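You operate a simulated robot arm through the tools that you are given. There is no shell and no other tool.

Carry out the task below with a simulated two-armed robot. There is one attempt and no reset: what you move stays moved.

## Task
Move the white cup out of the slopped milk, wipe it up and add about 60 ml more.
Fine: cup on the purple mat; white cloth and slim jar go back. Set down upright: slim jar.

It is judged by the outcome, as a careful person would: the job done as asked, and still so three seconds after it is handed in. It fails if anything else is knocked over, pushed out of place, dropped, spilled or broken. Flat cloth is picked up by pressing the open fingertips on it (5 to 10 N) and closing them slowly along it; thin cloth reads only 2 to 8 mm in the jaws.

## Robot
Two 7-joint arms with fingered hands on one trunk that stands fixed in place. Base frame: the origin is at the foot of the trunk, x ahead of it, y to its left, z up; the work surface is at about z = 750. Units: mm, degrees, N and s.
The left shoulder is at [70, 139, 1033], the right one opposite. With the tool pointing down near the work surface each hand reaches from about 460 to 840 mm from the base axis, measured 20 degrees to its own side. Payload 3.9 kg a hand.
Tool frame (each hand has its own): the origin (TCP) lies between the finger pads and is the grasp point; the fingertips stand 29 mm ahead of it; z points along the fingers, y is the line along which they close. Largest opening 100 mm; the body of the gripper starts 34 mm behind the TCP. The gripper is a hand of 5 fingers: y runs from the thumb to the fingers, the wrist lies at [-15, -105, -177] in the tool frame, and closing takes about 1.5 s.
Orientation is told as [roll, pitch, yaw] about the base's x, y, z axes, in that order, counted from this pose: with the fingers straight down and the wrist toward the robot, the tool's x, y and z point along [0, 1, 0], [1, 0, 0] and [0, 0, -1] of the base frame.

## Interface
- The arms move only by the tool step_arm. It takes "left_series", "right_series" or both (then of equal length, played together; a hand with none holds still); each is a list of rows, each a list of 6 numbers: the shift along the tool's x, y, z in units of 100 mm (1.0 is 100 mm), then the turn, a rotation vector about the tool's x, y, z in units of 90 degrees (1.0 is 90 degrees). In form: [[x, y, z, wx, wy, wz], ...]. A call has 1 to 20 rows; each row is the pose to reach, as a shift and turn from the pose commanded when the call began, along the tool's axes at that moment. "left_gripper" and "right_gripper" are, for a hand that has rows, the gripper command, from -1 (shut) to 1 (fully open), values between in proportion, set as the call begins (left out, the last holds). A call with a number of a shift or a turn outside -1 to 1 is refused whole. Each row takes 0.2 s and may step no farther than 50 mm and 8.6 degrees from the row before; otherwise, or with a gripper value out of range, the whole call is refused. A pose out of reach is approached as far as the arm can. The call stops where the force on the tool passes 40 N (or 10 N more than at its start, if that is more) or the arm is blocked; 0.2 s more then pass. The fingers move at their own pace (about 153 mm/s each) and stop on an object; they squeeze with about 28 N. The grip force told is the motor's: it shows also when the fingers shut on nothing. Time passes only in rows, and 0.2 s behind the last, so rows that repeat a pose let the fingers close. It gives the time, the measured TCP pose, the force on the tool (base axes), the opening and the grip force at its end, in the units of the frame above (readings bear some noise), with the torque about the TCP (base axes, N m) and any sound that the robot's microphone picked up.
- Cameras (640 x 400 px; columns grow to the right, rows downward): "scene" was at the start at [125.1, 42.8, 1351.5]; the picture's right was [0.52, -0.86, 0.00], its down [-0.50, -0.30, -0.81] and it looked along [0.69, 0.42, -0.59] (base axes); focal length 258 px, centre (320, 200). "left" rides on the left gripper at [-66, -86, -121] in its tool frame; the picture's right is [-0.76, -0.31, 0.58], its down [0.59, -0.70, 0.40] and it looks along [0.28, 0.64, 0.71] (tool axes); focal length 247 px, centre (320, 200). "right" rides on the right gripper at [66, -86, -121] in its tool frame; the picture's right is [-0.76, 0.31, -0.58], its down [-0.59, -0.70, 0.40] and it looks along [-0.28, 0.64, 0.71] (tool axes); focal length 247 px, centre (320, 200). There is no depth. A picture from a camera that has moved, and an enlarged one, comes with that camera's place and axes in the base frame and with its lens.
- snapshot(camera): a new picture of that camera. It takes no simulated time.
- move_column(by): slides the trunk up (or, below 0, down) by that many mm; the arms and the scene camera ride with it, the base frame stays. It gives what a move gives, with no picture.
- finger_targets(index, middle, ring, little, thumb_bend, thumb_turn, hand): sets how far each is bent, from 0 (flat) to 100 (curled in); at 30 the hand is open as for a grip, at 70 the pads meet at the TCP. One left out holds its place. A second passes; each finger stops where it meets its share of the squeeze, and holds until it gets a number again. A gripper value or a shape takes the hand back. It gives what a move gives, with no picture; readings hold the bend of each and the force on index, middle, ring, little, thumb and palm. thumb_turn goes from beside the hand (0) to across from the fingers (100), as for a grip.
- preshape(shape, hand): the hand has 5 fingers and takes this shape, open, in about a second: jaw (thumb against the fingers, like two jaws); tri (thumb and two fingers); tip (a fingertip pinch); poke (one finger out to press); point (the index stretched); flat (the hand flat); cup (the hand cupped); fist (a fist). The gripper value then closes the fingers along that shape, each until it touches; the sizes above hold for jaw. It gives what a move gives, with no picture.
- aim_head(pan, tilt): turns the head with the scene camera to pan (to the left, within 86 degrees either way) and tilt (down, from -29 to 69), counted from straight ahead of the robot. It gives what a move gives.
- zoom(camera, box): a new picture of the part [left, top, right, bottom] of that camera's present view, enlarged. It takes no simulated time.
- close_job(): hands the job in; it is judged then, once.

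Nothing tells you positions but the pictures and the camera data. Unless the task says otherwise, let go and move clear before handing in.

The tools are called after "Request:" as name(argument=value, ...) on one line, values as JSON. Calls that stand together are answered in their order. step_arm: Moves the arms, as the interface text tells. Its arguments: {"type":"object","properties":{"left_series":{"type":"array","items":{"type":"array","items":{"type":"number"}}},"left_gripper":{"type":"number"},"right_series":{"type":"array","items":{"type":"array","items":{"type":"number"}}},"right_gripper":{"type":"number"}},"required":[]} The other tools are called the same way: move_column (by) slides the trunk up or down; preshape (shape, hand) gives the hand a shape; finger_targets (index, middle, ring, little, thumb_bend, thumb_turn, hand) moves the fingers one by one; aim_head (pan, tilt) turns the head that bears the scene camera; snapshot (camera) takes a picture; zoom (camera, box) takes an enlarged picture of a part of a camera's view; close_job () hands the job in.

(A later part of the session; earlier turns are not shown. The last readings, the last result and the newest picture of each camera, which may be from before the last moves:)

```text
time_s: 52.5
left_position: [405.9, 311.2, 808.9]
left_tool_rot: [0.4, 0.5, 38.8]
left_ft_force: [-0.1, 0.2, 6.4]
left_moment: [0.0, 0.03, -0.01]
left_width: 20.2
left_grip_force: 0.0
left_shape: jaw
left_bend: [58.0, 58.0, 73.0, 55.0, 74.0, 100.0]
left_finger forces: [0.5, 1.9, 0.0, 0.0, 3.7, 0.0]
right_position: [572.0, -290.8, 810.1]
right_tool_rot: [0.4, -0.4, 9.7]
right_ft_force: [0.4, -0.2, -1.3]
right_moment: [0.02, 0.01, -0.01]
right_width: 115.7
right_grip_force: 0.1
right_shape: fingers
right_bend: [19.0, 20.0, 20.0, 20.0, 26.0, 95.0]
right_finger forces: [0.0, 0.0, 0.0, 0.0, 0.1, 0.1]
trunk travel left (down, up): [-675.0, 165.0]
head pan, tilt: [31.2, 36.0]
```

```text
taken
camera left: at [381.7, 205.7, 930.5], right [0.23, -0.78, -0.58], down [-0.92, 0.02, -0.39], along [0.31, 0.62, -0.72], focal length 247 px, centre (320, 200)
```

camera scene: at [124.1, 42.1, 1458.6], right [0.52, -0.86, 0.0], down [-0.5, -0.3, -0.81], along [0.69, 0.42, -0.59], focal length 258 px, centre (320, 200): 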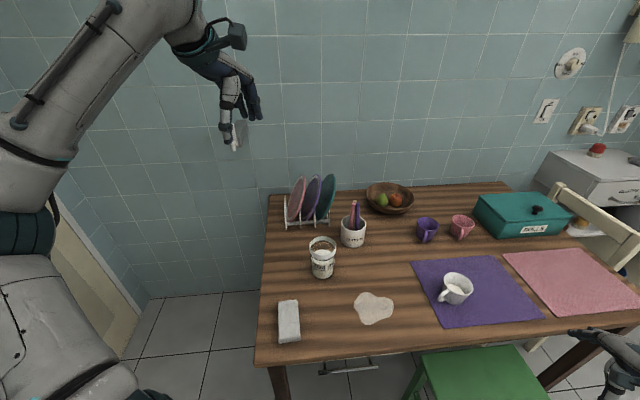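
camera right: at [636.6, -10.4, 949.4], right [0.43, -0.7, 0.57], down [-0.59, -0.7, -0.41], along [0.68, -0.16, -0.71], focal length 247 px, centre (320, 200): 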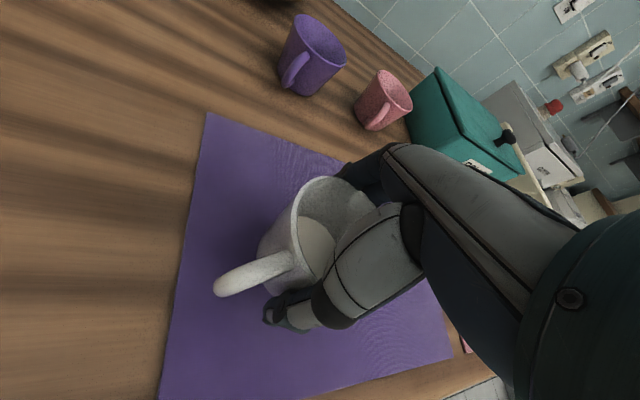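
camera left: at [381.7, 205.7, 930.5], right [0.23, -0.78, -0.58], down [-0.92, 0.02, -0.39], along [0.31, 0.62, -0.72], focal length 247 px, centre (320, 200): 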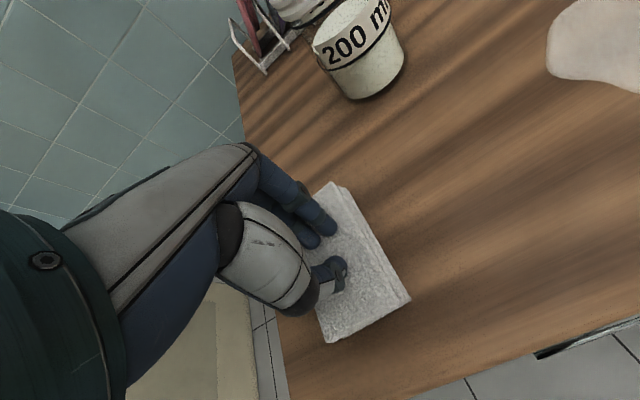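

The cloth was pinched at the first closing (8 mm, 28 N), but my next command reopened the jaws. I'll close right down this time.

Request:
step_arm(left_series=[[0, 0, 0, 0, 0, 0], [0, 0, 0, 0, 0, 0], [0, 0, 0, 0, 0, 0], [0, 0, 0, 0, 0, 0]], left_gripper=-1)

Request:
snapshot(camera="left")

```text
time_s: 53.5
left_position: [406.3, 312.8, 808.1]
left_tool_rot: [0.3, 0.6, 38.8]
left_ft_force: [0.1, -0.7, 0.7]
left_moment: [-0.02, 0.0, 0.0]
left_width: 2.6
left_grip_force: 28.3
left_shape: jaw
left_bend: [71.0, 74.0, 70.0, 70.0, 77.0, 100.0]
left_finger forces: [0.0, 0.1, 0.1, 0.1, 0.1, 0.1]
right_position: [571.2, -290.4, 809.4]
right_tool_rot: [0.4, -0.4, 9.8]
right_ft_force: [0.6, -0.4, 0.1]
right_moment: [0.02, -0.04, -0.02]
right_width: 115.5
right_grip_force: 0.1
right_shape: fingers
right_bend: [19.0, 20.0, 20.0, 20.0, 26.0, 95.0]
right_finger forces: [0.0, 0.0, 0.1, 0.0, 0.1, 0.0]
trunk travel left (down, up): [-675.0, 165.0]
head pan, tilt: [31.2, 36.0]
```

```text
taken
camera left: at [381.9, 205.9, 929.7], right [0.23, -0.78, -0.58], down [-0.92, 0.02, -0.39], along [0.31, 0.62, -0.72], focal length 247 px, centre (320, 200)
```

left: 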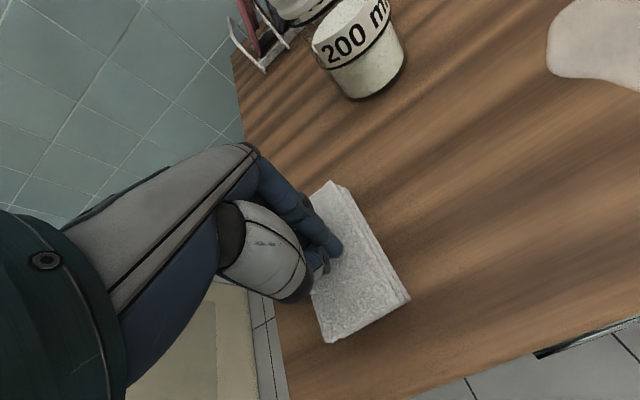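

Request:
step_arm(left_series=[[0, 0, -0.05, 0, 0, 0], [0, 0, -0.12, 0, 0, 0], [0, 0, -0.2, 0, 0, 0], [0, 0, -0.3, 0, 0, 0]])

Request:
snapshot(camera="left")

Request:
zoom(camera="scene", box=[230, 240, 380, 360])

```text
time_s: 54.5
left_position: [408.1, 312.1, 839.7]
left_tool_rot: [0.5, 0.7, 38.8]
left_ft_force: [-0.1, 0.8, -1.0]
left_moment: [0.0, 0.02, 0.0]
left_width: 2.6
left_grip_force: 27.8
left_shape: jaw
left_bend: [71.0, 74.0, 70.0, 70.0, 77.0, 100.0]
left_finger forces: [0.0, 0.1, 0.1, 0.0, 0.0, 0.0]
right_position: [570.7, -290.4, 810.0]
right_tool_rot: [0.4, -0.2, 9.8]
right_ft_force: [-0.7, 0.1, -0.1]
right_moment: [0.03, -0.02, 0.01]
right_width: 115.8
right_grip_force: 0.0
right_shape: fingers
right_bend: [19.0, 20.0, 20.0, 20.0, 26.0, 95.0]
right_finger forces: [0.0, 0.1, 0.1, 0.0, 0.1, 0.0]
trunk travel left (down, up): [-675.0, 165.0]
head pan, tilt: [31.2, 36.0]
```

```text
taken
camera left: at [384.4, 206.3, 960.2], right [0.23, -0.78, -0.58], down [-0.92, 0.02, -0.39], along [0.31, 0.62, -0.72], focal length 247 px, centre (320, 200)
```

left: 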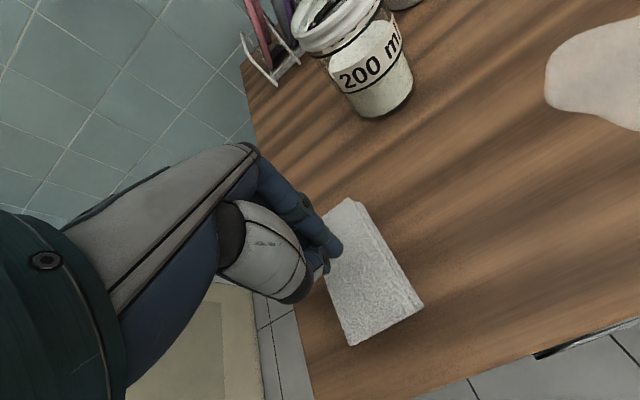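

```text
3.33 times, centred on (305, 300) of scene
camera zoom: at [125.0, 42.8, 1351.5], right [0.52, -0.86, 0.0], down [-0.5, -0.3, -0.81], along [0.69, 0.42, -0.59], focal length 859 px, centre (370, -133)
```

zoom: 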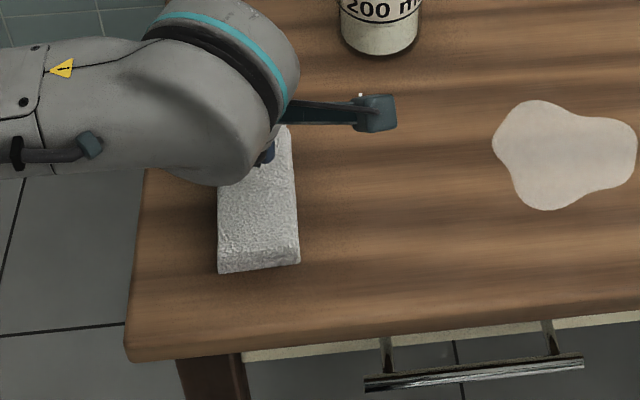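

The tips rise as they close, so they left the cloth. I'll retry, following down in small steps while closing so the pressure holds.

Request:
step_arm(left_series=[[0, 0.05, 0.05, 0, 0, 0], [0, 0.05, 0.12, 0, 0, 0], [0, 0.05, 0.2, 0, 0, 0], [0, 0.05, 0.27, 0, 0, 0]], left_gripper=-0.3)

Request:
step_arm(left_series=[[0, 0, 0.01, 0, 0, 0], [0, 0, 0.02, 0, 0, 0]])

```text
time_s: 55.5
left_position: [410.1, 314.7, 813.0]
left_tool_rot: [0.4, 0.6, 38.8]
left_ft_force: [-0.4, 0.1, -0.2]
left_moment: [-0.04, 0.0, -0.02]
left_width: 34.9
left_grip_force: 0.1
left_shape: jaw
left_bend: [47.0, 49.0, 74.0, 54.0, 43.0, 100.0]
left_finger forces: [0.0, 0.1, 0.0, 0.0, 0.0, 0.0]
right_position: [571.3, -289.7, 810.1]
right_tool_rot: [0.4, -0.3, 9.8]
right_ft_force: [-0.4, -0.8, 0.3]
right_moment: [-0.03, -0.01, -0.01]
right_width: 115.8
right_grip_force: 0.1
right_shape: fingers
right_bend: [19.0, 20.0, 20.0, 20.0, 26.0, 95.0]
right_finger forces: [0.0, 0.0, 0.0, 0.0, 0.0, 0.0]
trunk travel left (down, up): [-675.0, 165.0]
head pan, tilt: [31.2, 36.0]
```

```text
time_s: 56.1
left_position: [409.5, 315.0, 811.0]
left_tool_rot: [0.4, 0.6, 38.8]
left_ft_force: [0.2, 0.5, 1.9]
left_moment: [0.02, -0.03, 0.02]
left_width: 34.9
left_grip_force: 0.0
left_shape: jaw
left_bend: [47.0, 49.0, 74.0, 54.0, 43.0, 100.0]
left_finger forces: [0.0, 1.1, 0.0, 0.0, 0.6, 0.0]
right_position: [569.3, -289.3, 809.7]
right_tool_rot: [0.4, -0.3, 9.7]
right_ft_force: [-0.5, 0.4, 0.3]
right_moment: [0.02, -0.01, 0.02]
right_width: 115.8
right_grip_force: 0.0
right_shape: fingers
right_bend: [19.0, 20.0, 20.0, 20.0, 26.0, 95.0]
right_finger forces: [0.0, 0.0, 0.0, 0.0, 0.0, 0.0]
trunk travel left (down, up): [-675.0, 165.0]
head pan, tilt: [31.2, 36.0]
```

On the first try -0.45 gave 8 mm and 28 N, which looks like a real pinch. I'll reproduce those conditions and then lift without changing the gripper.

Request:
step_arm(left_series=[[0, 0, 0.01, 0, 0, 0], [0, 0, 0.015, 0, 0, 0]])

Request:
step_arm(left_series=[[0, 0, 0, 0, 0, 0], [0, 0, 0, 0, 0, 0]], left_gripper=-0.45)

Request:
snapshot(camera="left")

```text
time_s: 56.7
left_position: [410.7, 314.7, 809.1]
left_tool_rot: [0.4, 0.3, 38.7]
left_ft_force: [0.5, 0.6, 12.4]
left_moment: [0.0, 0.1, -0.02]
left_width: 36.2
left_grip_force: 0.1
left_shape: jaw
left_bend: [47.0, 49.0, 74.0, 54.0, 41.0, 100.0]
left_finger forces: [0.0, 4.8, 0.0, 0.0, 7.8, 0.0]
right_position: [568.7, -291.0, 809.5]
right_tool_rot: [0.3, -0.5, 9.8]
right_ft_force: [-0.7, 0.3, -0.6]
right_moment: [-0.02, 0.03, -0.02]
right_width: 115.8
right_grip_force: 0.0
right_shape: fingers
right_bend: [19.0, 20.0, 20.0, 20.0, 26.0, 95.0]
right_finger forces: [0.0, 0.0, 0.0, 0.0, 0.0, 0.1]
trunk travel left (down, up): [-675.0, 165.0]
head pan, tilt: [31.2, 36.0]
```

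```text
time_s: 57.3
left_position: [409.0, 314.2, 806.8]
left_tool_rot: [0.6, 0.8, 38.8]
left_ft_force: [-0.4, -0.8, 1.6]
left_moment: [-0.01, -0.02, 0.0]
left_width: 8.6
left_grip_force: 27.9
left_shape: jaw
left_bend: [71.0, 77.0, 70.0, 70.0, 80.0, 100.0]
left_finger forces: [0.0, 0.1, 0.0, 0.0, 0.1, 0.1]
right_position: [570.9, -291.3, 810.8]
right_tool_rot: [0.4, -0.4, 9.7]
right_ft_force: [0.2, -0.7, 0.4]
right_moment: [0.0, -0.02, -0.02]
right_width: 115.8
right_grip_force: 0.0
right_shape: fingers
right_bend: [19.0, 20.0, 20.0, 20.0, 26.0, 95.0]
right_finger forces: [0.1, 0.1, 0.1, 0.0, 0.1, 0.0]
trunk travel left (down, up): [-675.0, 165.0]
head pan, tilt: [31.2, 36.0]
```

```text
taken
camera left: at [385.2, 209.0, 928.3], right [0.23, -0.78, -0.58], down [-0.92, 0.02, -0.38], along [0.31, 0.62, -0.72], focal length 247 px, centre (320, 200)
```

left: 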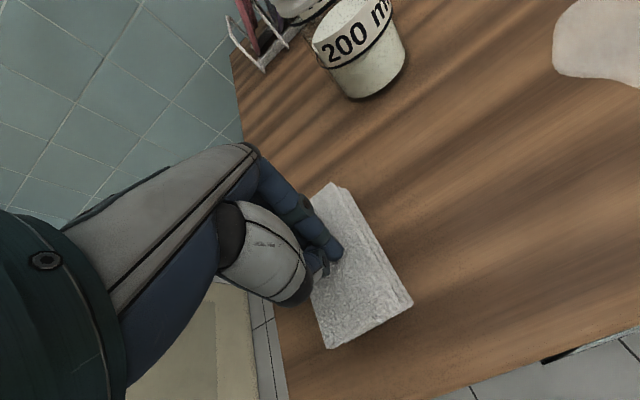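

Request:
step_arm(left_series=[[0, 0, -0.05, 0, 0, 0], [0, 0, -0.12, 0, 0, 0], [0, 0, -0.2, 0, 0, 0], [0, 0, -0.3, 0, 0, 0]])

Request:
snapshot(camera="left")

Request:
zoom(camera="scene", box=[230, 240, 380, 360])

```text
time_s: 58.3
left_position: [409.6, 314.1, 838.5]
left_tool_rot: [0.4, 0.6, 38.8]
left_ft_force: [-0.6, 0.2, -1.1]
left_moment: [-0.02, 0.03, 0.0]
left_width: 8.7
left_grip_force: 28.1
left_shape: jaw
left_bend: [71.0, 76.0, 70.0, 70.0, 80.0, 100.0]
left_finger forces: [0.1, 0.1, 0.0, 0.1, 0.0, 0.0]
right_position: [569.9, -289.7, 808.2]
right_tool_rot: [0.3, -0.4, 9.7]
right_ft_force: [-1.1, 0.3, -0.4]
right_moment: [0.01, 0.01, 0.03]
right_width: 115.6
right_grip_force: 0.0
right_shape: fingers
right_bend: [19.0, 20.0, 20.0, 20.0, 26.0, 95.0]
right_finger forces: [0.1, 0.1, 0.0, 0.1, 0.0, 0.0]
trunk travel left (down, up): [-675.0, 165.0]
head pan, tilt: [31.2, 36.0]
```

```text
taken
camera left: at [385.2, 209.1, 959.3], right [0.23, -0.78, -0.58], down [-0.92, 0.02, -0.39], along [0.31, 0.62, -0.72], focal length 247 px, centre (320, 200)
```

left: 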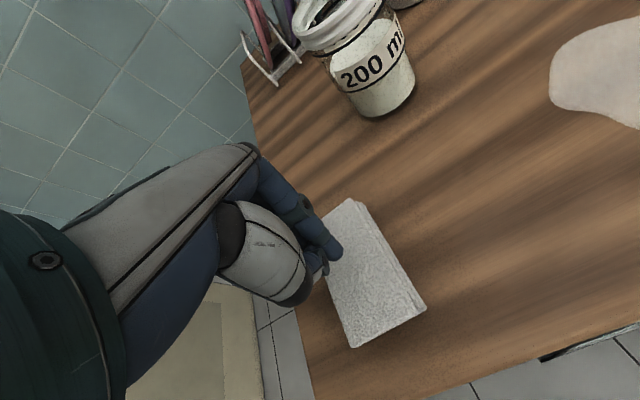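

```text
3.33 times, centred on (305, 300) of scene
camera zoom: at [125.0, 42.7, 1351.5], right [0.52, -0.86, 0.0], down [-0.5, -0.3, -0.81], along [0.69, 0.42, -0.59], focal length 859 px, centre (370, -133)
```

zoom: 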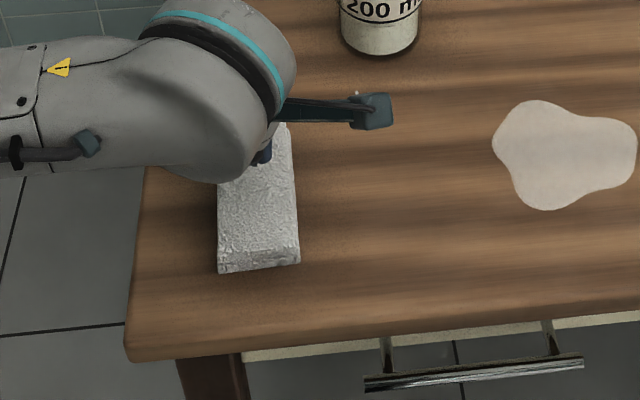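

The pad stayed put, so pinching its top face won't take it. It's about 55 mm wide, so I'd rather grip its sides. I'll lift clear and test how far this hand can turn toward yaw -51°.

Request:
step_arm(left_series=[[0, 0, -0.3, 0, 0, 0.0], [0, 0, -0.5, 0, 0, 0.09], [0, 0, -0.5, 0, 0, 0.18], [0, 0, -0.5, 0, 0, 0.27], [0, 0, -0.5, 0, 0, 0.36], [0, 0, -0.5, 0, 0, 0.45], [0, 0, -0.5, 0, 0, 0.54], [0, 0, -0.5, 0, 0, 0.63], [0, 0, -0.5, 0, 0, 0.72], [0, 0, -0.5, 0, 0, 0.81], [0, 0, -0.5, 0, 0, 0.9], [0, 0, -0.5, 0, 0, 0.99]], left_gripper=1)

Request:
snapshot(camera="scene")

```text
time_s: 60.9
left_position: [409.7, 313.2, 886.5]
left_tool_rot: [-0.7, 0.4, -50.5]
left_ft_force: [-0.8, 0.4, -1.3]
left_moment: [-0.04, 0.01, -0.02]
left_width: 99.9
left_grip_force: 0.0
left_shape: jaw
left_bend: [30.0, 30.0, 30.0, 30.0, 30.0, 98.0]
left_finger forces: [0.0, 0.1, 0.0, 0.1, 0.1, 0.1]
right_position: [571.2, -291.6, 809.6]
right_tool_rot: [0.3, -0.5, 9.9]
right_ft_force: [-0.4, 0.4, -0.3]
right_moment: [0.03, 0.0, 0.01]
right_width: 115.5
right_grip_force: 0.0
right_shape: fingers
right_bend: [19.0, 20.0, 20.0, 20.0, 26.0, 95.0]
right_finger forces: [0.1, 0.0, 0.0, 0.0, 0.1, 0.1]
trunk travel left (down, up): [-675.0, 165.0]
head pan, tilt: [31.2, 36.0]
```

```text
taken
camera scene: at [125.4, 42.9, 1351.4], right [0.52, -0.86, 0.0], down [-0.5, -0.3, -0.81], along [0.69, 0.42, -0.59], focal length 258 px, centre (320, 200)
```

scene: 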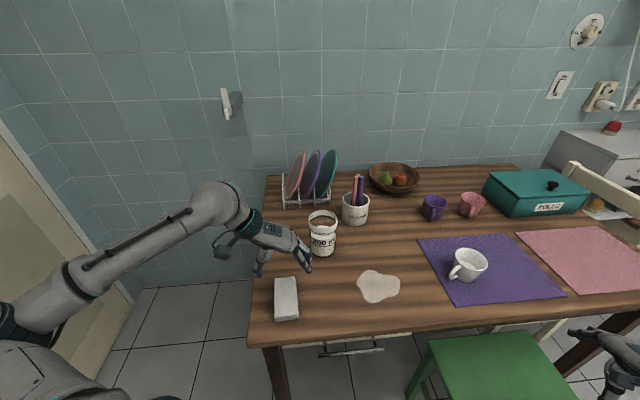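

The left hand can reach yaw -50°, so a side grasp across the 55 mm width is possible. I'll check alignment with the cameras.

Request:
snapshot(camera="left")

Request:
zoom(camera="scene", box=[230, 220, 350, 340])

```text
taken
camera left: at [307.4, 338.3, 1010.0], right [-0.79, -0.25, -0.57], down [0.0, 0.92, -0.4], along [0.62, -0.32, -0.72], focal length 247 px, centre (320, 200)
```

left: 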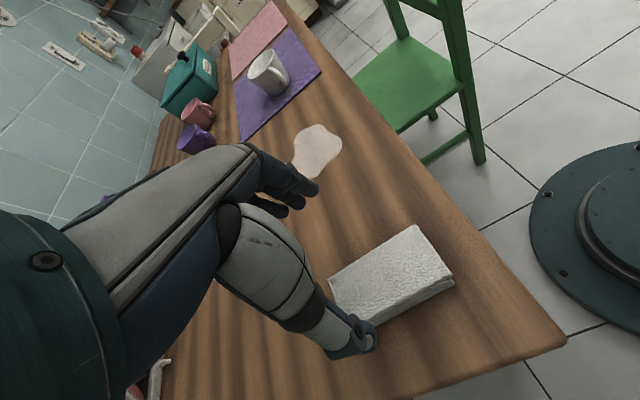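

```text
3.33 times, centred on (290, 280) of scene
camera zoom: at [125.4, 42.9, 1351.4], right [0.52, -0.86, 0.0], down [-0.5, -0.3, -0.81], along [0.69, 0.42, -0.59], focal length 859 px, centre (420, -67)
```

zoom: 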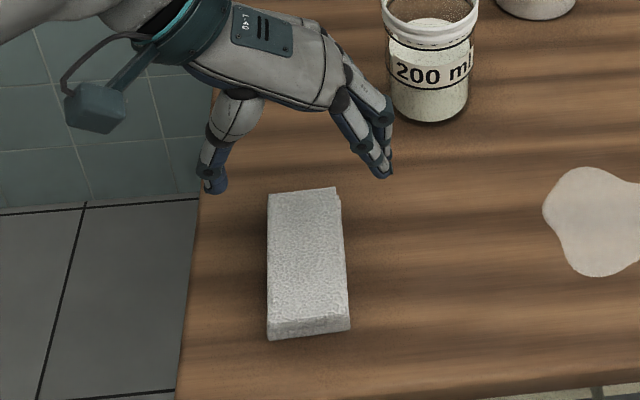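

Request:
finger_targets(hand="left", index=38, middle=38, ring=38, little=38, thumb_bend=36, thumb_turn=100)

Request:
step_arm(left_series=[[0.03, -0.01, 0.15, 0, 0, 0], [0.05, -0.026, 0.3, 0, 0, 0], [0.05, -0.026, 0.45, 0, 0, 0]])

Request:
snapshot(camera="left")

Request:
zoom(camera="scene", box=[230, 220, 350, 340])

```text
time_s: 61.9
left_position: [411.8, 314.0, 887.3]
left_tool_rot: [-0.6, 0.4, -50.2]
left_ft_force: [-0.9, 1.1, -0.6]
left_moment: [-0.01, 0.0, 0.0]
left_width: 82.3
left_grip_force: 0.1
left_shape: fingers
left_bend: [38.0, 38.0, 38.0, 38.0, 36.0, 98.0]
left_finger forces: [0.1, 0.0, 0.0, 0.0, 0.1, 0.0]
right_position: [569.3, -291.1, 809.6]
right_tool_rot: [0.4, -0.4, 9.7]
right_ft_force: [-0.8, 0.5, 0.0]
right_moment: [0.01, 0.0, 0.02]
right_width: 115.5
right_grip_force: 0.1
right_shape: fingers
right_bend: [19.0, 20.0, 20.0, 20.0, 26.0, 95.0]
right_finger forces: [0.1, 0.0, 0.0, 0.0, 0.1, 0.0]
trunk travel left (down, up): [-675.0, 165.0]
head pan, tilt: [31.2, 36.0]
```

```text
time_s: 62.7
left_position: [411.8, 318.3, 842.2]
left_tool_rot: [-0.6, 0.4, -50.4]
left_ft_force: [-0.4, 0.7, 0.5]
left_moment: [-0.01, 0.0, 0.0]
left_width: 82.3
left_grip_force: 0.1
left_shape: fingers
left_bend: [38.0, 38.0, 38.0, 38.0, 36.0, 98.0]
left_finger forces: [0.1, 0.1, 0.0, 0.0, 0.1, 0.0]
right_position: [570.8, -290.5, 808.9]
right_tool_rot: [0.5, -0.5, 9.8]
right_ft_force: [0.6, -0.3, 0.1]
right_moment: [0.0, 0.01, 0.0]
right_width: 115.9
right_grip_force: 0.0
right_shape: fingers
right_bend: [19.0, 20.0, 20.0, 20.0, 26.0, 95.0]
right_finger forces: [0.0, 0.0, 0.0, 0.0, 0.1, 0.0]
trunk travel left (down, up): [-675.0, 165.0]
head pan, tilt: [31.2, 36.0]
```

```text
taken
camera left: at [308.8, 342.7, 964.5], right [-0.79, -0.25, -0.57], down [0.0, 0.92, -0.4], along [0.62, -0.31, -0.72], focal length 247 px, centre (320, 200)
```

left: 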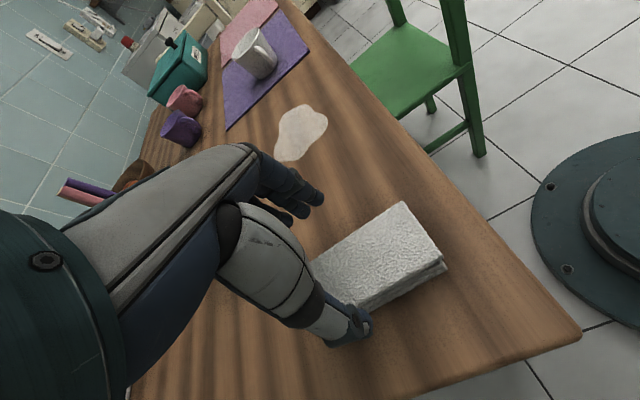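

```text
3.33 times, centred on (290, 280) of scene
camera zoom: at [125.2, 43.0, 1351.5], right [0.52, -0.86, 0.0], down [-0.5, -0.3, -0.81], along [0.69, 0.42, -0.59], focal length 859 px, centre (420, -67)
```

zoom: 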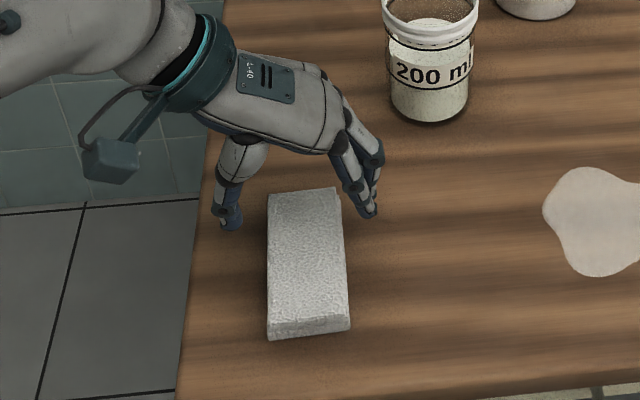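

The hand straddles the pad well. I'll lower it until the tips are just above the table.

Request:
step_arm(left_series=[[0, 0, 0.1, 0, 0, 0], [0, 0, 0.2, 0, 0, 0], [0, 0, 0.3, 0, 0, 0], [0, 0, 0.36, 0, 0, 0], [0, 0, 0.4, 0, 0, 0]])

Request:
snapshot(camera="left")

Request:
zoom(camera="scene", box=[230, 240, 350, 360])

```text
time_s: 63.9
left_position: [411.7, 319.1, 804.3]
left_tool_rot: [-0.6, 0.4, -50.3]
left_ft_force: [-0.1, -1.1, 0.1]
left_moment: [-0.04, 0.02, 0.03]
left_width: 82.2
left_grip_force: 0.1
left_shape: fingers
left_bend: [38.0, 38.0, 38.0, 38.0, 36.0, 98.0]
left_finger forces: [0.0, 0.0, 0.0, 0.1, 0.0, 0.0]
right_position: [570.7, -291.3, 809.5]
right_tool_rot: [0.5, -0.4, 9.8]
right_ft_force: [-0.7, -0.5, 0.3]
right_moment: [0.02, 0.0, 0.0]
right_width: 115.7
right_grip_force: 0.1
right_shape: fingers
right_bend: [19.0, 20.0, 20.0, 20.0, 26.0, 95.0]
right_finger forces: [0.1, 0.1, 0.0, 0.0, 0.0, 0.0]
trunk travel left (down, up): [-675.0, 165.0]
head pan, tilt: [31.2, 36.0]
```

```text
taken
camera left: at [308.2, 343.1, 924.9], right [-0.79, -0.25, -0.57], down [0.0, 0.92, -0.4], along [0.62, -0.31, -0.72], focal length 247 px, centre (320, 200)
```

left: 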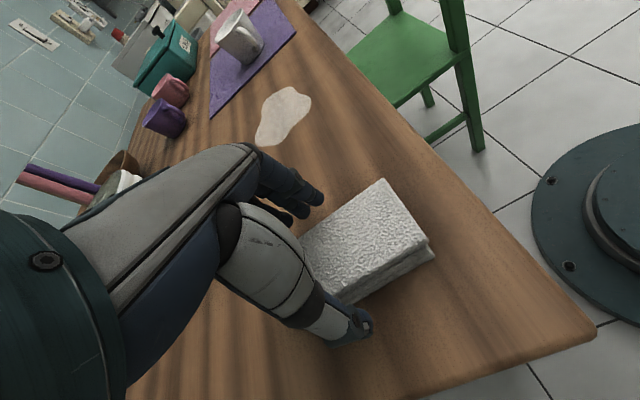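

```text
3.33 times, centred on (290, 300) of scene
camera zoom: at [125.1, 42.9, 1351.5], right [0.52, -0.86, 0.0], down [-0.5, -0.3, -0.81], along [0.69, 0.42, -0.59], focal length 859 px, centre (420, -133)
```

zoom: 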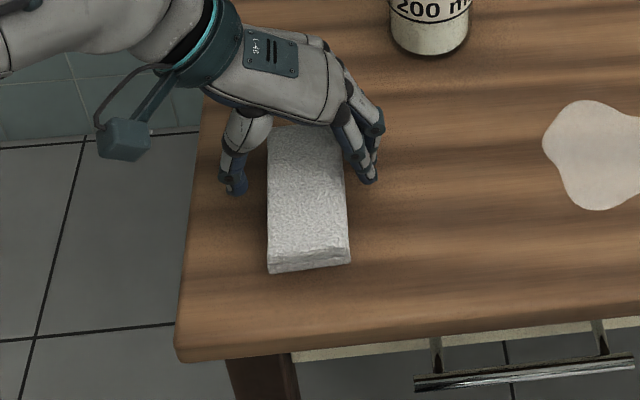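

Request:
step_arm(left_series=[[-0.04, 0, 0.02, 0, 0, 0], [-0.08, 0, 0.04, 0, 0, 0], [-0.08, 0, 0.06, 0, 0, 0]])

Request:
step_arm(left_series=[[0, 0, 0.015, 0, 0, 0], [0, 0, 0.03, 0, 0, 0]])

```text
time_s: 64.7
left_position: [405.7, 314.4, 797.9]
left_tool_rot: [-0.7, 0.4, -50.3]
left_ft_force: [-0.8, -0.1, 0.3]
left_moment: [0.01, -0.03, -0.02]
left_width: 82.2
left_grip_force: 0.1
left_shape: fingers
left_bend: [38.0, 38.0, 38.0, 38.0, 36.0, 98.0]
left_finger forces: [0.0, 0.0, 0.0, 0.0, 0.1, 0.0]
right_position: [570.8, -289.5, 809.2]
right_tool_rot: [0.4, -0.4, 9.8]
right_ft_force: [-0.4, 0.3, 0.3]
right_moment: [-0.04, 0.03, 0.0]
right_width: 116.0
right_grip_force: 0.1
right_shape: fingers
right_bend: [19.0, 20.0, 20.0, 20.0, 26.0, 95.0]
right_finger forces: [0.0, 0.0, 0.1, 0.0, 0.0, 0.0]
trunk travel left (down, up): [-675.0, 165.0]
head pan, tilt: [31.2, 36.0]
```

```text
time_s: 65.3
left_position: [405.4, 315.0, 794.1]
left_tool_rot: [-0.7, 0.4, -50.3]
left_ft_force: [-0.3, -0.3, 0.5]
left_moment: [-0.02, 0.01, 0.0]
left_width: 82.4
left_grip_force: 0.0
left_shape: fingers
left_bend: [38.0, 38.0, 38.0, 38.0, 36.0, 98.0]
left_finger forces: [0.0, 0.0, 0.0, 0.1, 0.1, 0.0]
right_position: [570.6, -290.2, 808.9]
right_tool_rot: [0.4, -0.4, 9.9]
right_ft_force: [0.3, 0.5, -0.5]
right_moment: [-0.01, -0.02, 0.0]
right_width: 115.8
right_grip_force: 0.1
right_shape: fingers
right_bend: [19.0, 20.0, 20.0, 20.0, 26.0, 95.0]
right_finger forces: [0.1, 0.0, 0.0, 0.0, 0.1, 0.0]
trunk travel left (down, up): [-675.0, 165.0]
head pan, tilt: [31.2, 36.0]
```

Request:
finger_targets(hand="left", index=44, middle=44, ring=44, little=44, thumb_bend=43)

Request:
snapshot(camera="left")

Request:
zoom(camera="scene", box=[230, 240, 350, 360])

```text
time_s: 66.3
left_position: [405.7, 314.0, 794.8]
left_tool_rot: [-0.6, 0.4, -50.3]
left_ft_force: [0.1, -0.5, -0.2]
left_moment: [-0.04, 0.01, 0.0]
left_width: 66.5
left_grip_force: 0.0
left_shape: fingers
left_bend: [44.0, 44.0, 44.0, 44.0, 43.0, 99.0]
left_finger forces: [0.1, 0.0, 0.0, 0.1, 0.0, 0.0]
right_position: [571.0, -290.2, 809.1]
right_tool_rot: [0.5, -0.5, 9.8]
right_ft_force: [0.9, 0.3, -0.8]
right_moment: [0.03, 0.01, 0.02]
right_width: 115.9
right_grip_force: 0.1
right_shape: fingers
right_bend: [19.0, 20.0, 20.0, 20.0, 26.0, 95.0]
right_finger forces: [0.0, 0.1, 0.0, 0.0, 0.0, 0.1]
trunk travel left (down, up): [-675.0, 165.0]
head pan, tilt: [31.2, 36.0]
```

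```text
taken
camera left: at [302.2, 338.2, 916.0], right [-0.79, -0.25, -0.57], down [0.0, 0.92, -0.4], along [0.62, -0.31, -0.72], focal length 247 px, centre (320, 200)
```

left: 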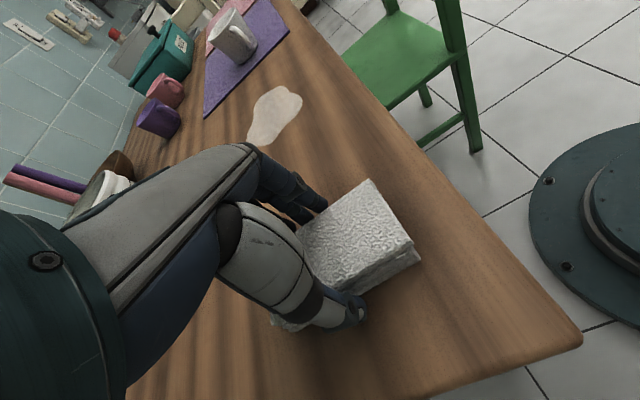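

```text
3.33 times, centred on (290, 300) of scene
camera zoom: at [125.1, 42.9, 1351.5], right [0.52, -0.86, 0.0], down [-0.5, -0.3, -0.81], along [0.69, 0.42, -0.59], focal length 859 px, centre (420, -133)
```

zoom: 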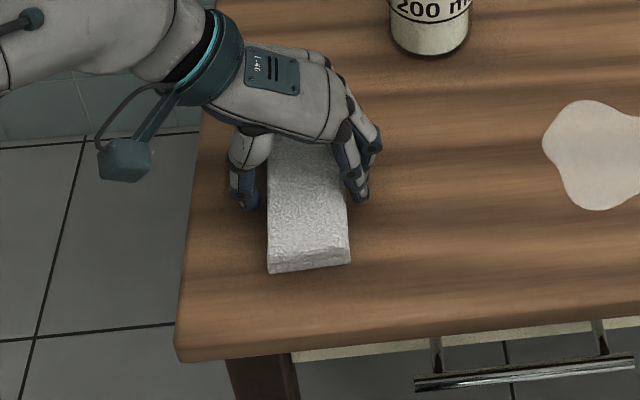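

Request:
step_arm(left_series=[[0, 0, 0.01, 0, 0, 0], [0, 0, 0.02, 0, 0, 0]])

Request:
finger_targets(hand="left", index=54, middle=54, ring=54, little=54, thumb_bend=54)

Request:
snapshot(camera="left")

Request:
zoom(camera="scene", box=[230, 240, 350, 360])

```text
time_s: 66.9
left_position: [405.1, 314.3, 792.1]
left_tool_rot: [-0.5, 0.4, -50.2]
left_ft_force: [0.0, -1.0, -0.3]
left_moment: [0.02, 0.01, 0.02]
left_width: 66.7
left_grip_force: 0.1
left_shape: fingers
left_bend: [44.0, 44.0, 44.0, 44.0, 43.0, 99.0]
left_finger forces: [0.1, 0.0, 0.0, 0.0, 0.0, 0.0]
right_position: [571.6, -289.5, 809.7]
right_tool_rot: [0.4, -0.4, 9.8]
right_ft_force: [-0.6, 0.2, -0.5]
right_moment: [0.01, 0.02, 0.01]
right_width: 115.7
right_grip_force: 0.0
right_shape: fingers
right_bend: [19.0, 20.0, 20.0, 20.0, 26.0, 95.0]
right_finger forces: [0.0, 0.0, 0.0, 0.0, 0.0, 0.0]
trunk travel left (down, up): [-675.0, 165.0]
head pan, tilt: [31.2, 36.0]
```

```text
time_s: 67.9
left_position: [405.6, 315.2, 792.1]
left_tool_rot: [-0.6, 0.3, -50.3]
left_ft_force: [1.1, 0.7, 2.2]
left_moment: [0.04, 0.01, -0.03]
left_width: 56.7
left_grip_force: 7.7
left_shape: fingers
left_bend: [50.0, 51.0, 51.0, 54.0, 48.0, 100.0]
left_finger forces: [3.7, 2.1, 1.9, 0.7, 6.8, 0.0]
right_position: [570.2, -289.6, 810.6]
right_tool_rot: [0.4, -0.4, 9.9]
right_ft_force: [-0.3, 0.1, 0.4]
right_moment: [-0.02, -0.03, -0.01]
right_width: 115.9
right_grip_force: 0.0
right_shape: fingers
right_bend: [19.0, 20.0, 20.0, 20.0, 26.0, 95.0]
right_finger forces: [0.0, 0.1, 0.0, 0.1, 0.1, 0.1]
trunk travel left (down, up): [-675.0, 165.0]
head pan, tilt: [31.2, 36.0]
```

```text
taken
camera left: at [302.0, 338.0, 914.2], right [-0.79, -0.25, -0.57], down [0.0, 0.92, -0.4], along [0.62, -0.31, -0.72], focal length 247 px, centre (320, 200)
```

left: 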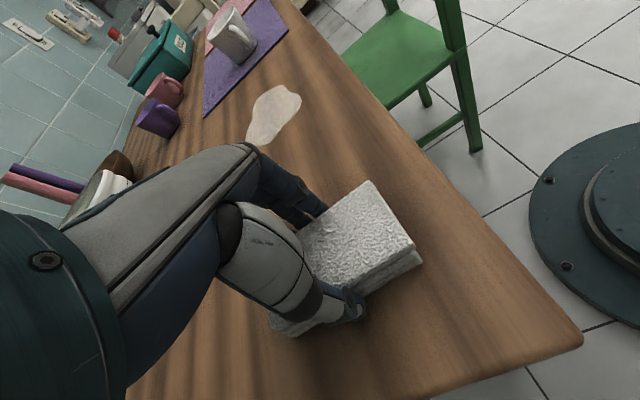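

```text
3.33 times, centred on (290, 300) of scene
camera zoom: at [125.0, 42.5, 1351.5], right [0.52, -0.86, 0.0], down [-0.5, -0.3, -0.81], along [0.69, 0.42, -0.59], focal length 859 px, centre (420, -133)
```

zoom: 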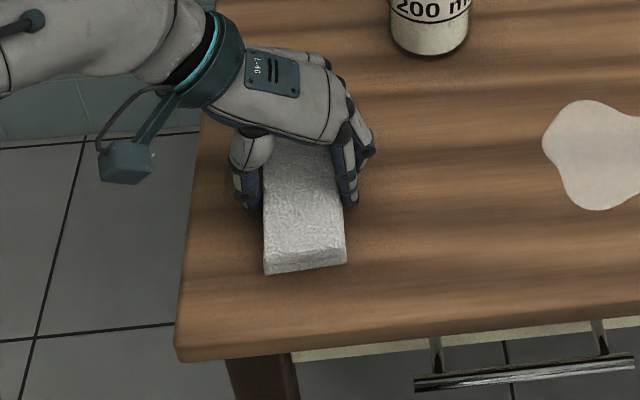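

The pad is held on both sides at 57 mm. I'll squeeze more and do a test lift.

Request:
finger_targets(hand="left", index=66, middle=66, ring=66, little=66, thumb_bend=66)

Request:
step_arm(left_series=[[0, 0, -0.03, 0, 0, 0], [0, 0, -0.08, 0, 0, 0], [0, 0, -0.15, 0, 0, 0], [0, 0, -0.25, 0, 0, 0], [0, 0, -0.3, 0, 0, 0]])

Request:
snapshot(camera="left")

Request:
zoom(camera="scene", box=[230, 240, 350, 360])

```text
time_s: 68.9
left_position: [405.8, 314.1, 791.5]
left_tool_rot: [-0.7, 0.4, -50.4]
left_ft_force: [0.3, -1.6, 2.0]
left_moment: [0.08, 0.02, -0.02]
left_width: 55.0
left_grip_force: 19.4
left_shape: fingers
left_bend: [58.0, 60.0, 60.0, 64.0, 48.0, 98.0]
left_finger forces: [7.5, 4.8, 3.6, 4.0, 17.7, 0.0]
right_position: [570.7, -289.5, 809.7]
right_tool_rot: [0.3, -0.4, 9.7]
right_ft_force: [-0.4, -0.7, 0.0]
right_moment: [-0.01, 0.0, 0.04]
right_width: 115.8
right_grip_force: 0.0
right_shape: fingers
right_bend: [19.0, 20.0, 20.0, 20.0, 26.0, 95.0]
right_finger forces: [0.0, 0.1, 0.0, 0.0, 0.0, 0.1]
trunk travel left (down, up): [-675.0, 165.0]
head pan, tilt: [31.2, 36.0]
```

```text
time_s: 70.1
left_position: [406.3, 315.6, 821.8]
left_tool_rot: [-0.5, 0.5, -50.2]
left_ft_force: [-0.1, 0.1, -0.2]
left_moment: [-0.02, -0.03, 0.01]
left_width: 55.1
left_grip_force: 18.7
left_shape: fingers
left_bend: [58.0, 60.0, 60.0, 64.0, 48.0, 98.0]
left_finger forces: [7.5, 4.8, 3.6, 2.5, 18.3, 0.0]
right_position: [570.1, -289.9, 810.0]
right_tool_rot: [0.4, -0.3, 9.8]
right_ft_force: [-0.1, 1.2, -0.5]
right_moment: [-0.01, 0.03, -0.02]
right_width: 115.5
right_grip_force: 0.1
right_shape: fingers
right_bend: [19.0, 20.0, 20.0, 20.0, 26.0, 95.0]
right_finger forces: [0.0, 0.0, 0.0, 0.1, 0.1, 0.1]
trunk travel left (down, up): [-675.0, 165.0]
head pan, tilt: [31.2, 36.0]
```

```text
taken
camera left: at [302.3, 338.2, 944.3], right [-0.79, -0.25, -0.57], down [0.0, 0.92, -0.4], along [0.62, -0.31, -0.72], focal length 247 px, centre (320, 200)
```

left: 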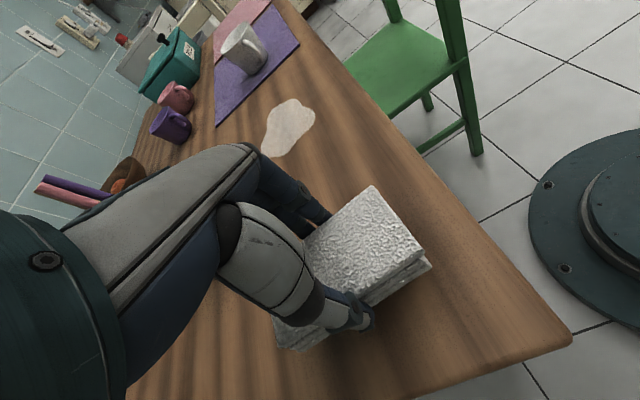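

```text
3.33 times, centred on (290, 300) of scene
camera zoom: at [125.1, 42.9, 1351.4], right [0.52, -0.86, 0.0], down [-0.5, -0.3, -0.81], along [0.69, 0.42, -0.59], focal length 859 px, centre (420, -133)
```

zoom: 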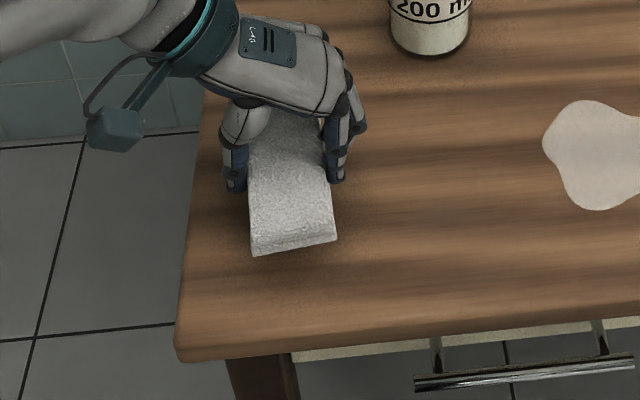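

The pad is lifted flat and level. I'll carry it to the near-left edge of the puddle, which spans roughly x 519–630 and y 80–182.

Request:
step_arm(left_series=[[0, 0.05, -0.05, 0, 0, 0], [0.0, 0.15, -0.05, 0, 0, 0], [0.01, 0.27, -0.05, 0, 0, 0], [0.02, 0.4, -0.05, 0, 0, 0], [0.03, 0.53, -0.05, 0, 0, 0], [0.04, 0.66, -0.05, 0, 0, 0], [0.05, 0.78, -0.05, 0, 0, 0], [0.05, 0.86, -0.05, 0, 0, 0], [0.06, 0.9, -0.05, 0, 0, 0]])

Request:
step_arm(left_series=[[0, 0.05, 0.0, 0, 0, 0], [0.0, 0.15, 0.0, 0, 0, 0], [0.0, 0.27, 0, 0, 0, 0], [0.0, 0.4, 0, 0, 0, 0], [0.0, 0.53, 0, 0, 0, 0], [0.0, 0.64, 0, 0, 0, 0], [0.0, 0.71, 0, 0, 0, 0], [0.0, 0.74, 0, 0, 0, 0]])

Request:
snapshot(camera="left")

Request:
snapshot(camera="scene")

```text
time_s: 72.1
left_position: [470.2, 248.6, 825.8]
left_tool_rot: [-0.7, 0.5, -50.3]
left_ft_force: [0.4, 0.6, -0.3]
left_moment: [-0.01, -0.02, 0.0]
left_width: 55.1
left_grip_force: 18.8
left_shape: fingers
left_bend: [58.0, 60.0, 60.0, 64.0, 48.0, 98.0]
left_finger forces: [7.5, 4.9, 3.6, 2.6, 18.3, 0.0]
right_position: [570.9, -289.8, 809.7]
right_tool_rot: [0.5, -0.4, 9.8]
right_ft_force: [1.1, -0.4, 0.4]
right_moment: [0.01, -0.01, -0.01]
right_width: 115.8
right_grip_force: 0.2
right_shape: fingers
right_bend: [19.0, 20.0, 20.0, 20.0, 26.0, 95.0]
right_finger forces: [0.0, 0.0, 0.1, 0.2, 0.1, 0.0]
trunk travel left (down, up): [-675.0, 165.0]
head pan, tilt: [31.2, 36.0]
```

```text
time_s: 73.9
left_position: [515.6, 192.4, 825.8]
left_tool_rot: [-0.7, 0.4, -50.3]
left_ft_force: [0.9, -0.4, -1.0]
left_moment: [0.02, -0.03, 0.02]
left_width: 54.8
left_grip_force: 18.4
left_shape: fingers
left_bend: [58.0, 60.0, 60.0, 64.0, 48.0, 98.0]
left_finger forces: [7.5, 4.7, 3.7, 2.4, 18.1, 0.0]
right_position: [570.9, -289.3, 809.3]
right_tool_rot: [0.4, -0.4, 9.9]
right_ft_force: [-0.4, 0.4, 0.1]
right_moment: [-0.05, 0.02, 0.03]
right_width: 115.9
right_grip_force: 0.0
right_shape: fingers
right_bend: [19.0, 20.0, 20.0, 20.0, 26.0, 95.0]
right_finger forces: [0.0, 0.0, 0.1, 0.0, 0.0, 0.0]
trunk travel left (down, up): [-675.0, 165.0]
head pan, tilt: [31.2, 36.0]
```

```text
taken
camera left: at [412.2, 215.8, 948.3], right [-0.79, -0.25, -0.57], down [0.0, 0.92, -0.4], along [0.62, -0.31, -0.72], focal length 247 px, centre (320, 200)
```

left: 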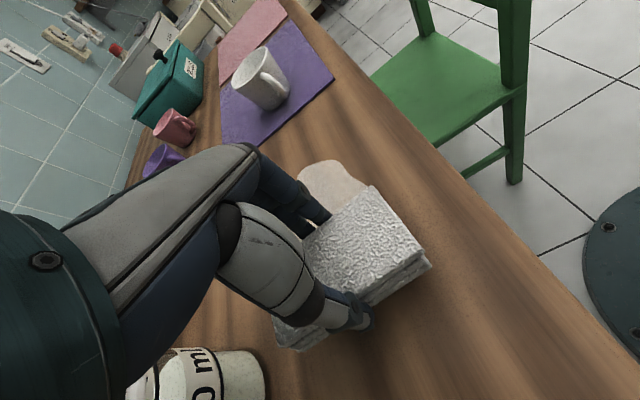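

```text
taken
camera scene: at [125.1, 42.7, 1351.4], right [0.52, -0.86, 0.0], down [-0.5, -0.3, -0.81], along [0.69, 0.42, -0.59], focal length 258 px, centre (320, 200)
```

scene: 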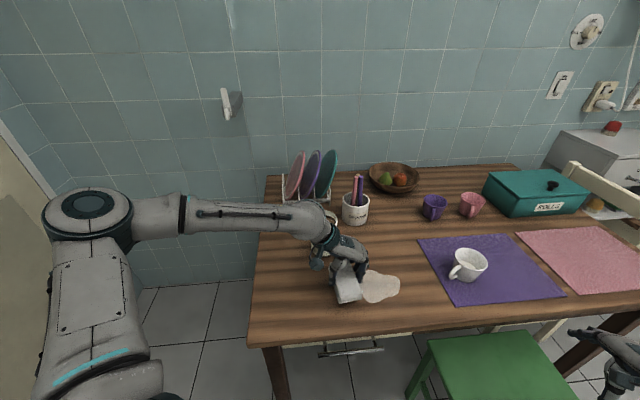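

I'll lower the pad to the table until I feel light pressure.

Request:
step_arm(left_series=[[0, 0, 0.1, 0, 0, 0], [0, 0, 0.2, 0, 0, 0], [0, 0, 0.28, 0, 0, 0], [0, 0, 0.32, 0, 0, 0], [0, 0, 0.34, 0, 0, 0]])

Request:
step_arm(left_series=[[0, 0, 0.01, 0, 0, 0], [0, 0, 0.02, 0, 0, 0]])

```text
time_s: 75.1
left_position: [516.0, 191.9, 793.1]
left_tool_rot: [-0.6, 0.4, -50.3]
left_ft_force: [0.7, -0.1, 0.6]
left_moment: [0.05, -0.03, -0.05]
left_width: 55.0
left_grip_force: 18.8
left_shape: fingers
left_bend: [58.0, 60.0, 60.0, 64.0, 48.0, 98.0]
left_finger forces: [7.3, 4.8, 3.6, 3.1, 18.1, 0.0]
right_position: [570.2, -290.6, 810.2]
right_tool_rot: [0.4, -0.4, 9.9]
right_ft_force: [-0.1, -0.7, -0.2]
right_moment: [0.01, 0.03, 0.0]
right_width: 115.6
right_grip_force: 0.0
right_shape: fingers
right_bend: [19.0, 20.0, 20.0, 20.0, 26.0, 95.0]
right_finger forces: [0.1, 0.0, 0.0, 0.1, 0.0, 0.0]
trunk travel left (down, up): [-675.0, 165.0]
head pan, tilt: [31.2, 36.0]
```

```text
time_s: 75.7
left_position: [516.0, 191.4, 790.4]
left_tool_rot: [-0.5, 0.3, -50.4]
left_ft_force: [-0.1, -0.5, 7.5]
left_moment: [0.24, 0.08, -0.01]
left_width: 54.9
left_grip_force: 18.7
left_shape: fingers
left_bend: [58.0, 60.0, 60.0, 64.0, 48.0, 98.0]
left_finger forces: [7.3, 4.6, 3.7, 4.3, 17.5, 0.0]
right_position: [569.8, -289.6, 810.1]
right_tool_rot: [0.4, -0.5, 9.8]
right_ft_force: [0.4, -0.2, -0.4]
right_moment: [0.02, 0.02, -0.01]
right_width: 115.6
right_grip_force: 0.0
right_shape: fingers
right_bend: [19.0, 20.0, 20.0, 20.0, 26.0, 95.0]
right_finger forces: [0.0, 0.0, 0.0, 0.0, 0.0, 0.0]
trunk travel left (down, up): [-675.0, 165.0]
head pan, tilt: [31.2, 36.0]
```

Pressing at about 7 N. Now the first wiping stroke across the puddle.

Request:
step_arm(left_series=[[0, 0.05, 0, 0, 0, 0], [0, 0.12, 0, 0, 0, 0], [0, 0.2, 0, 0, 0, 0], [0, 0.28, 0, 0, 0, 0], [0, 0.36, 0, 0, 0, 0], [0, 0.44, 0, 0, 0, 0], [0, 0.52, 0, 0, 0, 0], [0, 0.6, 0, 0, 0, 0], [0, 0.68, 0, 0, 0, 0], [0, 0.76, 0, 0, 0, 0], [0, 0.84, 0, 0, 0, 0], [0, 0.92, 0, 0, 0, 0], [0, 1.0, 0, 0, 0, 0]])

Request:
snapshot(camera="left")

Request:
snapshot(camera="scene")

```text
time_s: 78.5
left_position: [578.6, 115.3, 790.9]
left_tool_rot: [-0.5, 0.3, -50.4]
left_ft_force: [-2.7, 4.9, 13.5]
left_moment: [0.35, 0.11, 0.05]
left_width: 55.1
left_grip_force: 18.1
left_shape: fingers
left_bend: [60.0, 62.0, 62.0, 65.0, 47.0, 98.0]
left_finger forces: [5.9, 3.8, 2.8, 3.4, 19.7, 0.1]
right_position: [569.8, -290.9, 810.5]
right_tool_rot: [0.3, -0.5, 9.7]
right_ft_force: [-0.2, -1.4, -0.5]
right_moment: [0.0, -0.01, 0.02]
right_width: 115.7
right_grip_force: 0.1
right_shape: fingers
right_bend: [19.0, 20.0, 20.0, 20.0, 26.0, 95.0]
right_finger forces: [0.0, 0.1, 0.1, 0.1, 0.0, 0.0]
trunk travel left (down, up): [-675.0, 165.0]
head pan, tilt: [31.2, 36.0]
```

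```text
taken
camera left: at [473.9, 139.2, 912.3], right [-0.78, -0.25, -0.57], down [0.0, 0.92, -0.4], along [0.62, -0.31, -0.72], focal length 247 px, centre (320, 200)
```

left: 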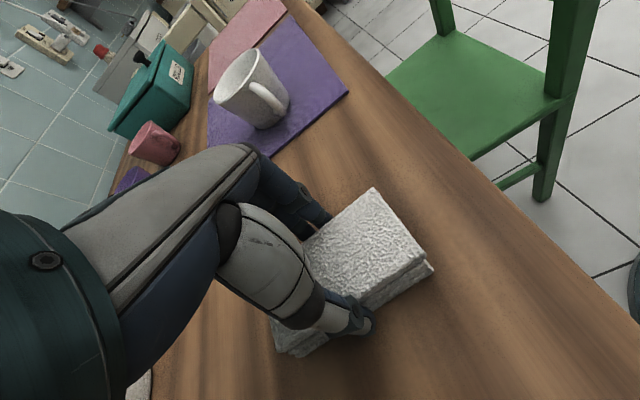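

```text
taken
camera scene: at [122.8, 43.0, 1351.7], right [0.52, -0.86, 0.0], down [-0.5, -0.3, -0.81], along [0.69, 0.42, -0.59], focal length 258 px, centre (320, 200)
```

scene: 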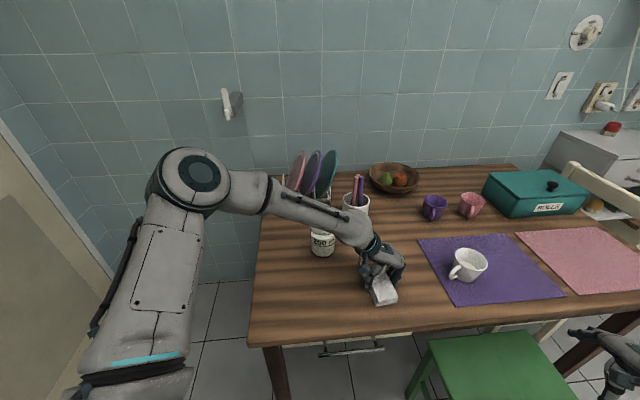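

Request:
step_arm(left_series=[[0, 0.08, 0, 0, 0, 0], [0, 0.16, 0, 0, 0, 0], [0, 0.24, 0, 0, 0, 0], [0, 0.32, 0, 0, 0, 0], [0, 0.4, 0, 0, 0, 0], [0, 0.48, 0, 0, 0, 0], [0, 0.55, 0, 0, 0, 0], [0, 0.6, 0, 0, 0, 0]])

Request:
snapshot(camera="left")

Request:
zoom(camera="scene", box=[330, 220, 480, 320])

```text
time_s: 80.3
left_position: [615.3, 68.6, 790.2]
left_tool_rot: [-0.6, 0.3, -50.4]
left_ft_force: [-4.5, 5.2, 12.7]
left_moment: [0.37, 0.12, 0.04]
left_width: 55.2
left_grip_force: 17.2
left_shape: fingers
left_bend: [60.0, 62.0, 62.0, 65.0, 47.0, 98.0]
left_finger forces: [6.0, 3.8, 2.7, 3.1, 19.9, 0.1]
right_position: [568.6, -291.2, 810.9]
right_tool_rot: [0.3, -0.5, 9.8]
right_ft_force: [-0.9, 0.6, -0.3]
right_moment: [0.02, -0.03, -0.02]
right_width: 115.6
right_grip_force: 0.0
right_shape: fingers
right_bend: [19.0, 20.0, 20.0, 20.0, 26.0, 95.0]
right_finger forces: [0.0, 0.0, 0.0, 0.0, 0.0, 0.1]
trunk travel left (down, up): [-675.0, 165.0]
head pan, tilt: [31.2, 36.0]
```

```text
taken
camera left: at [511.8, 92.7, 912.1], right [-0.78, -0.25, -0.57], down [0.0, 0.92, -0.4], along [0.62, -0.31, -0.72], focal length 247 px, centre (320, 200)
```

left: 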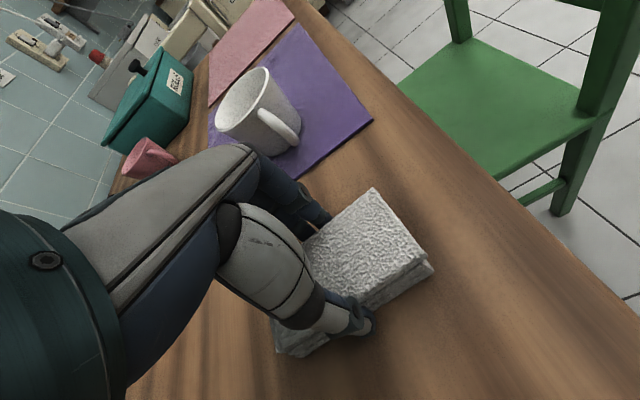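

```text
4.00 times, centred on (405, 270) of scene
camera zoom: at [122.4, 43.2, 1351.7], right [0.52, -0.86, 0.0], down [-0.5, -0.3, -0.81], along [0.69, 0.42, -0.59], focal length 1031 px, centre (-20, -80)
```

zoom: 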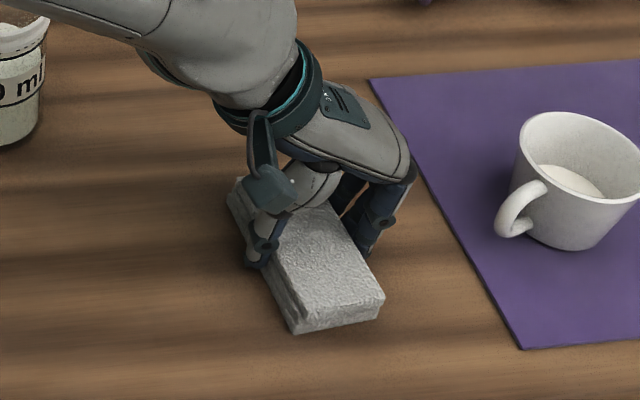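

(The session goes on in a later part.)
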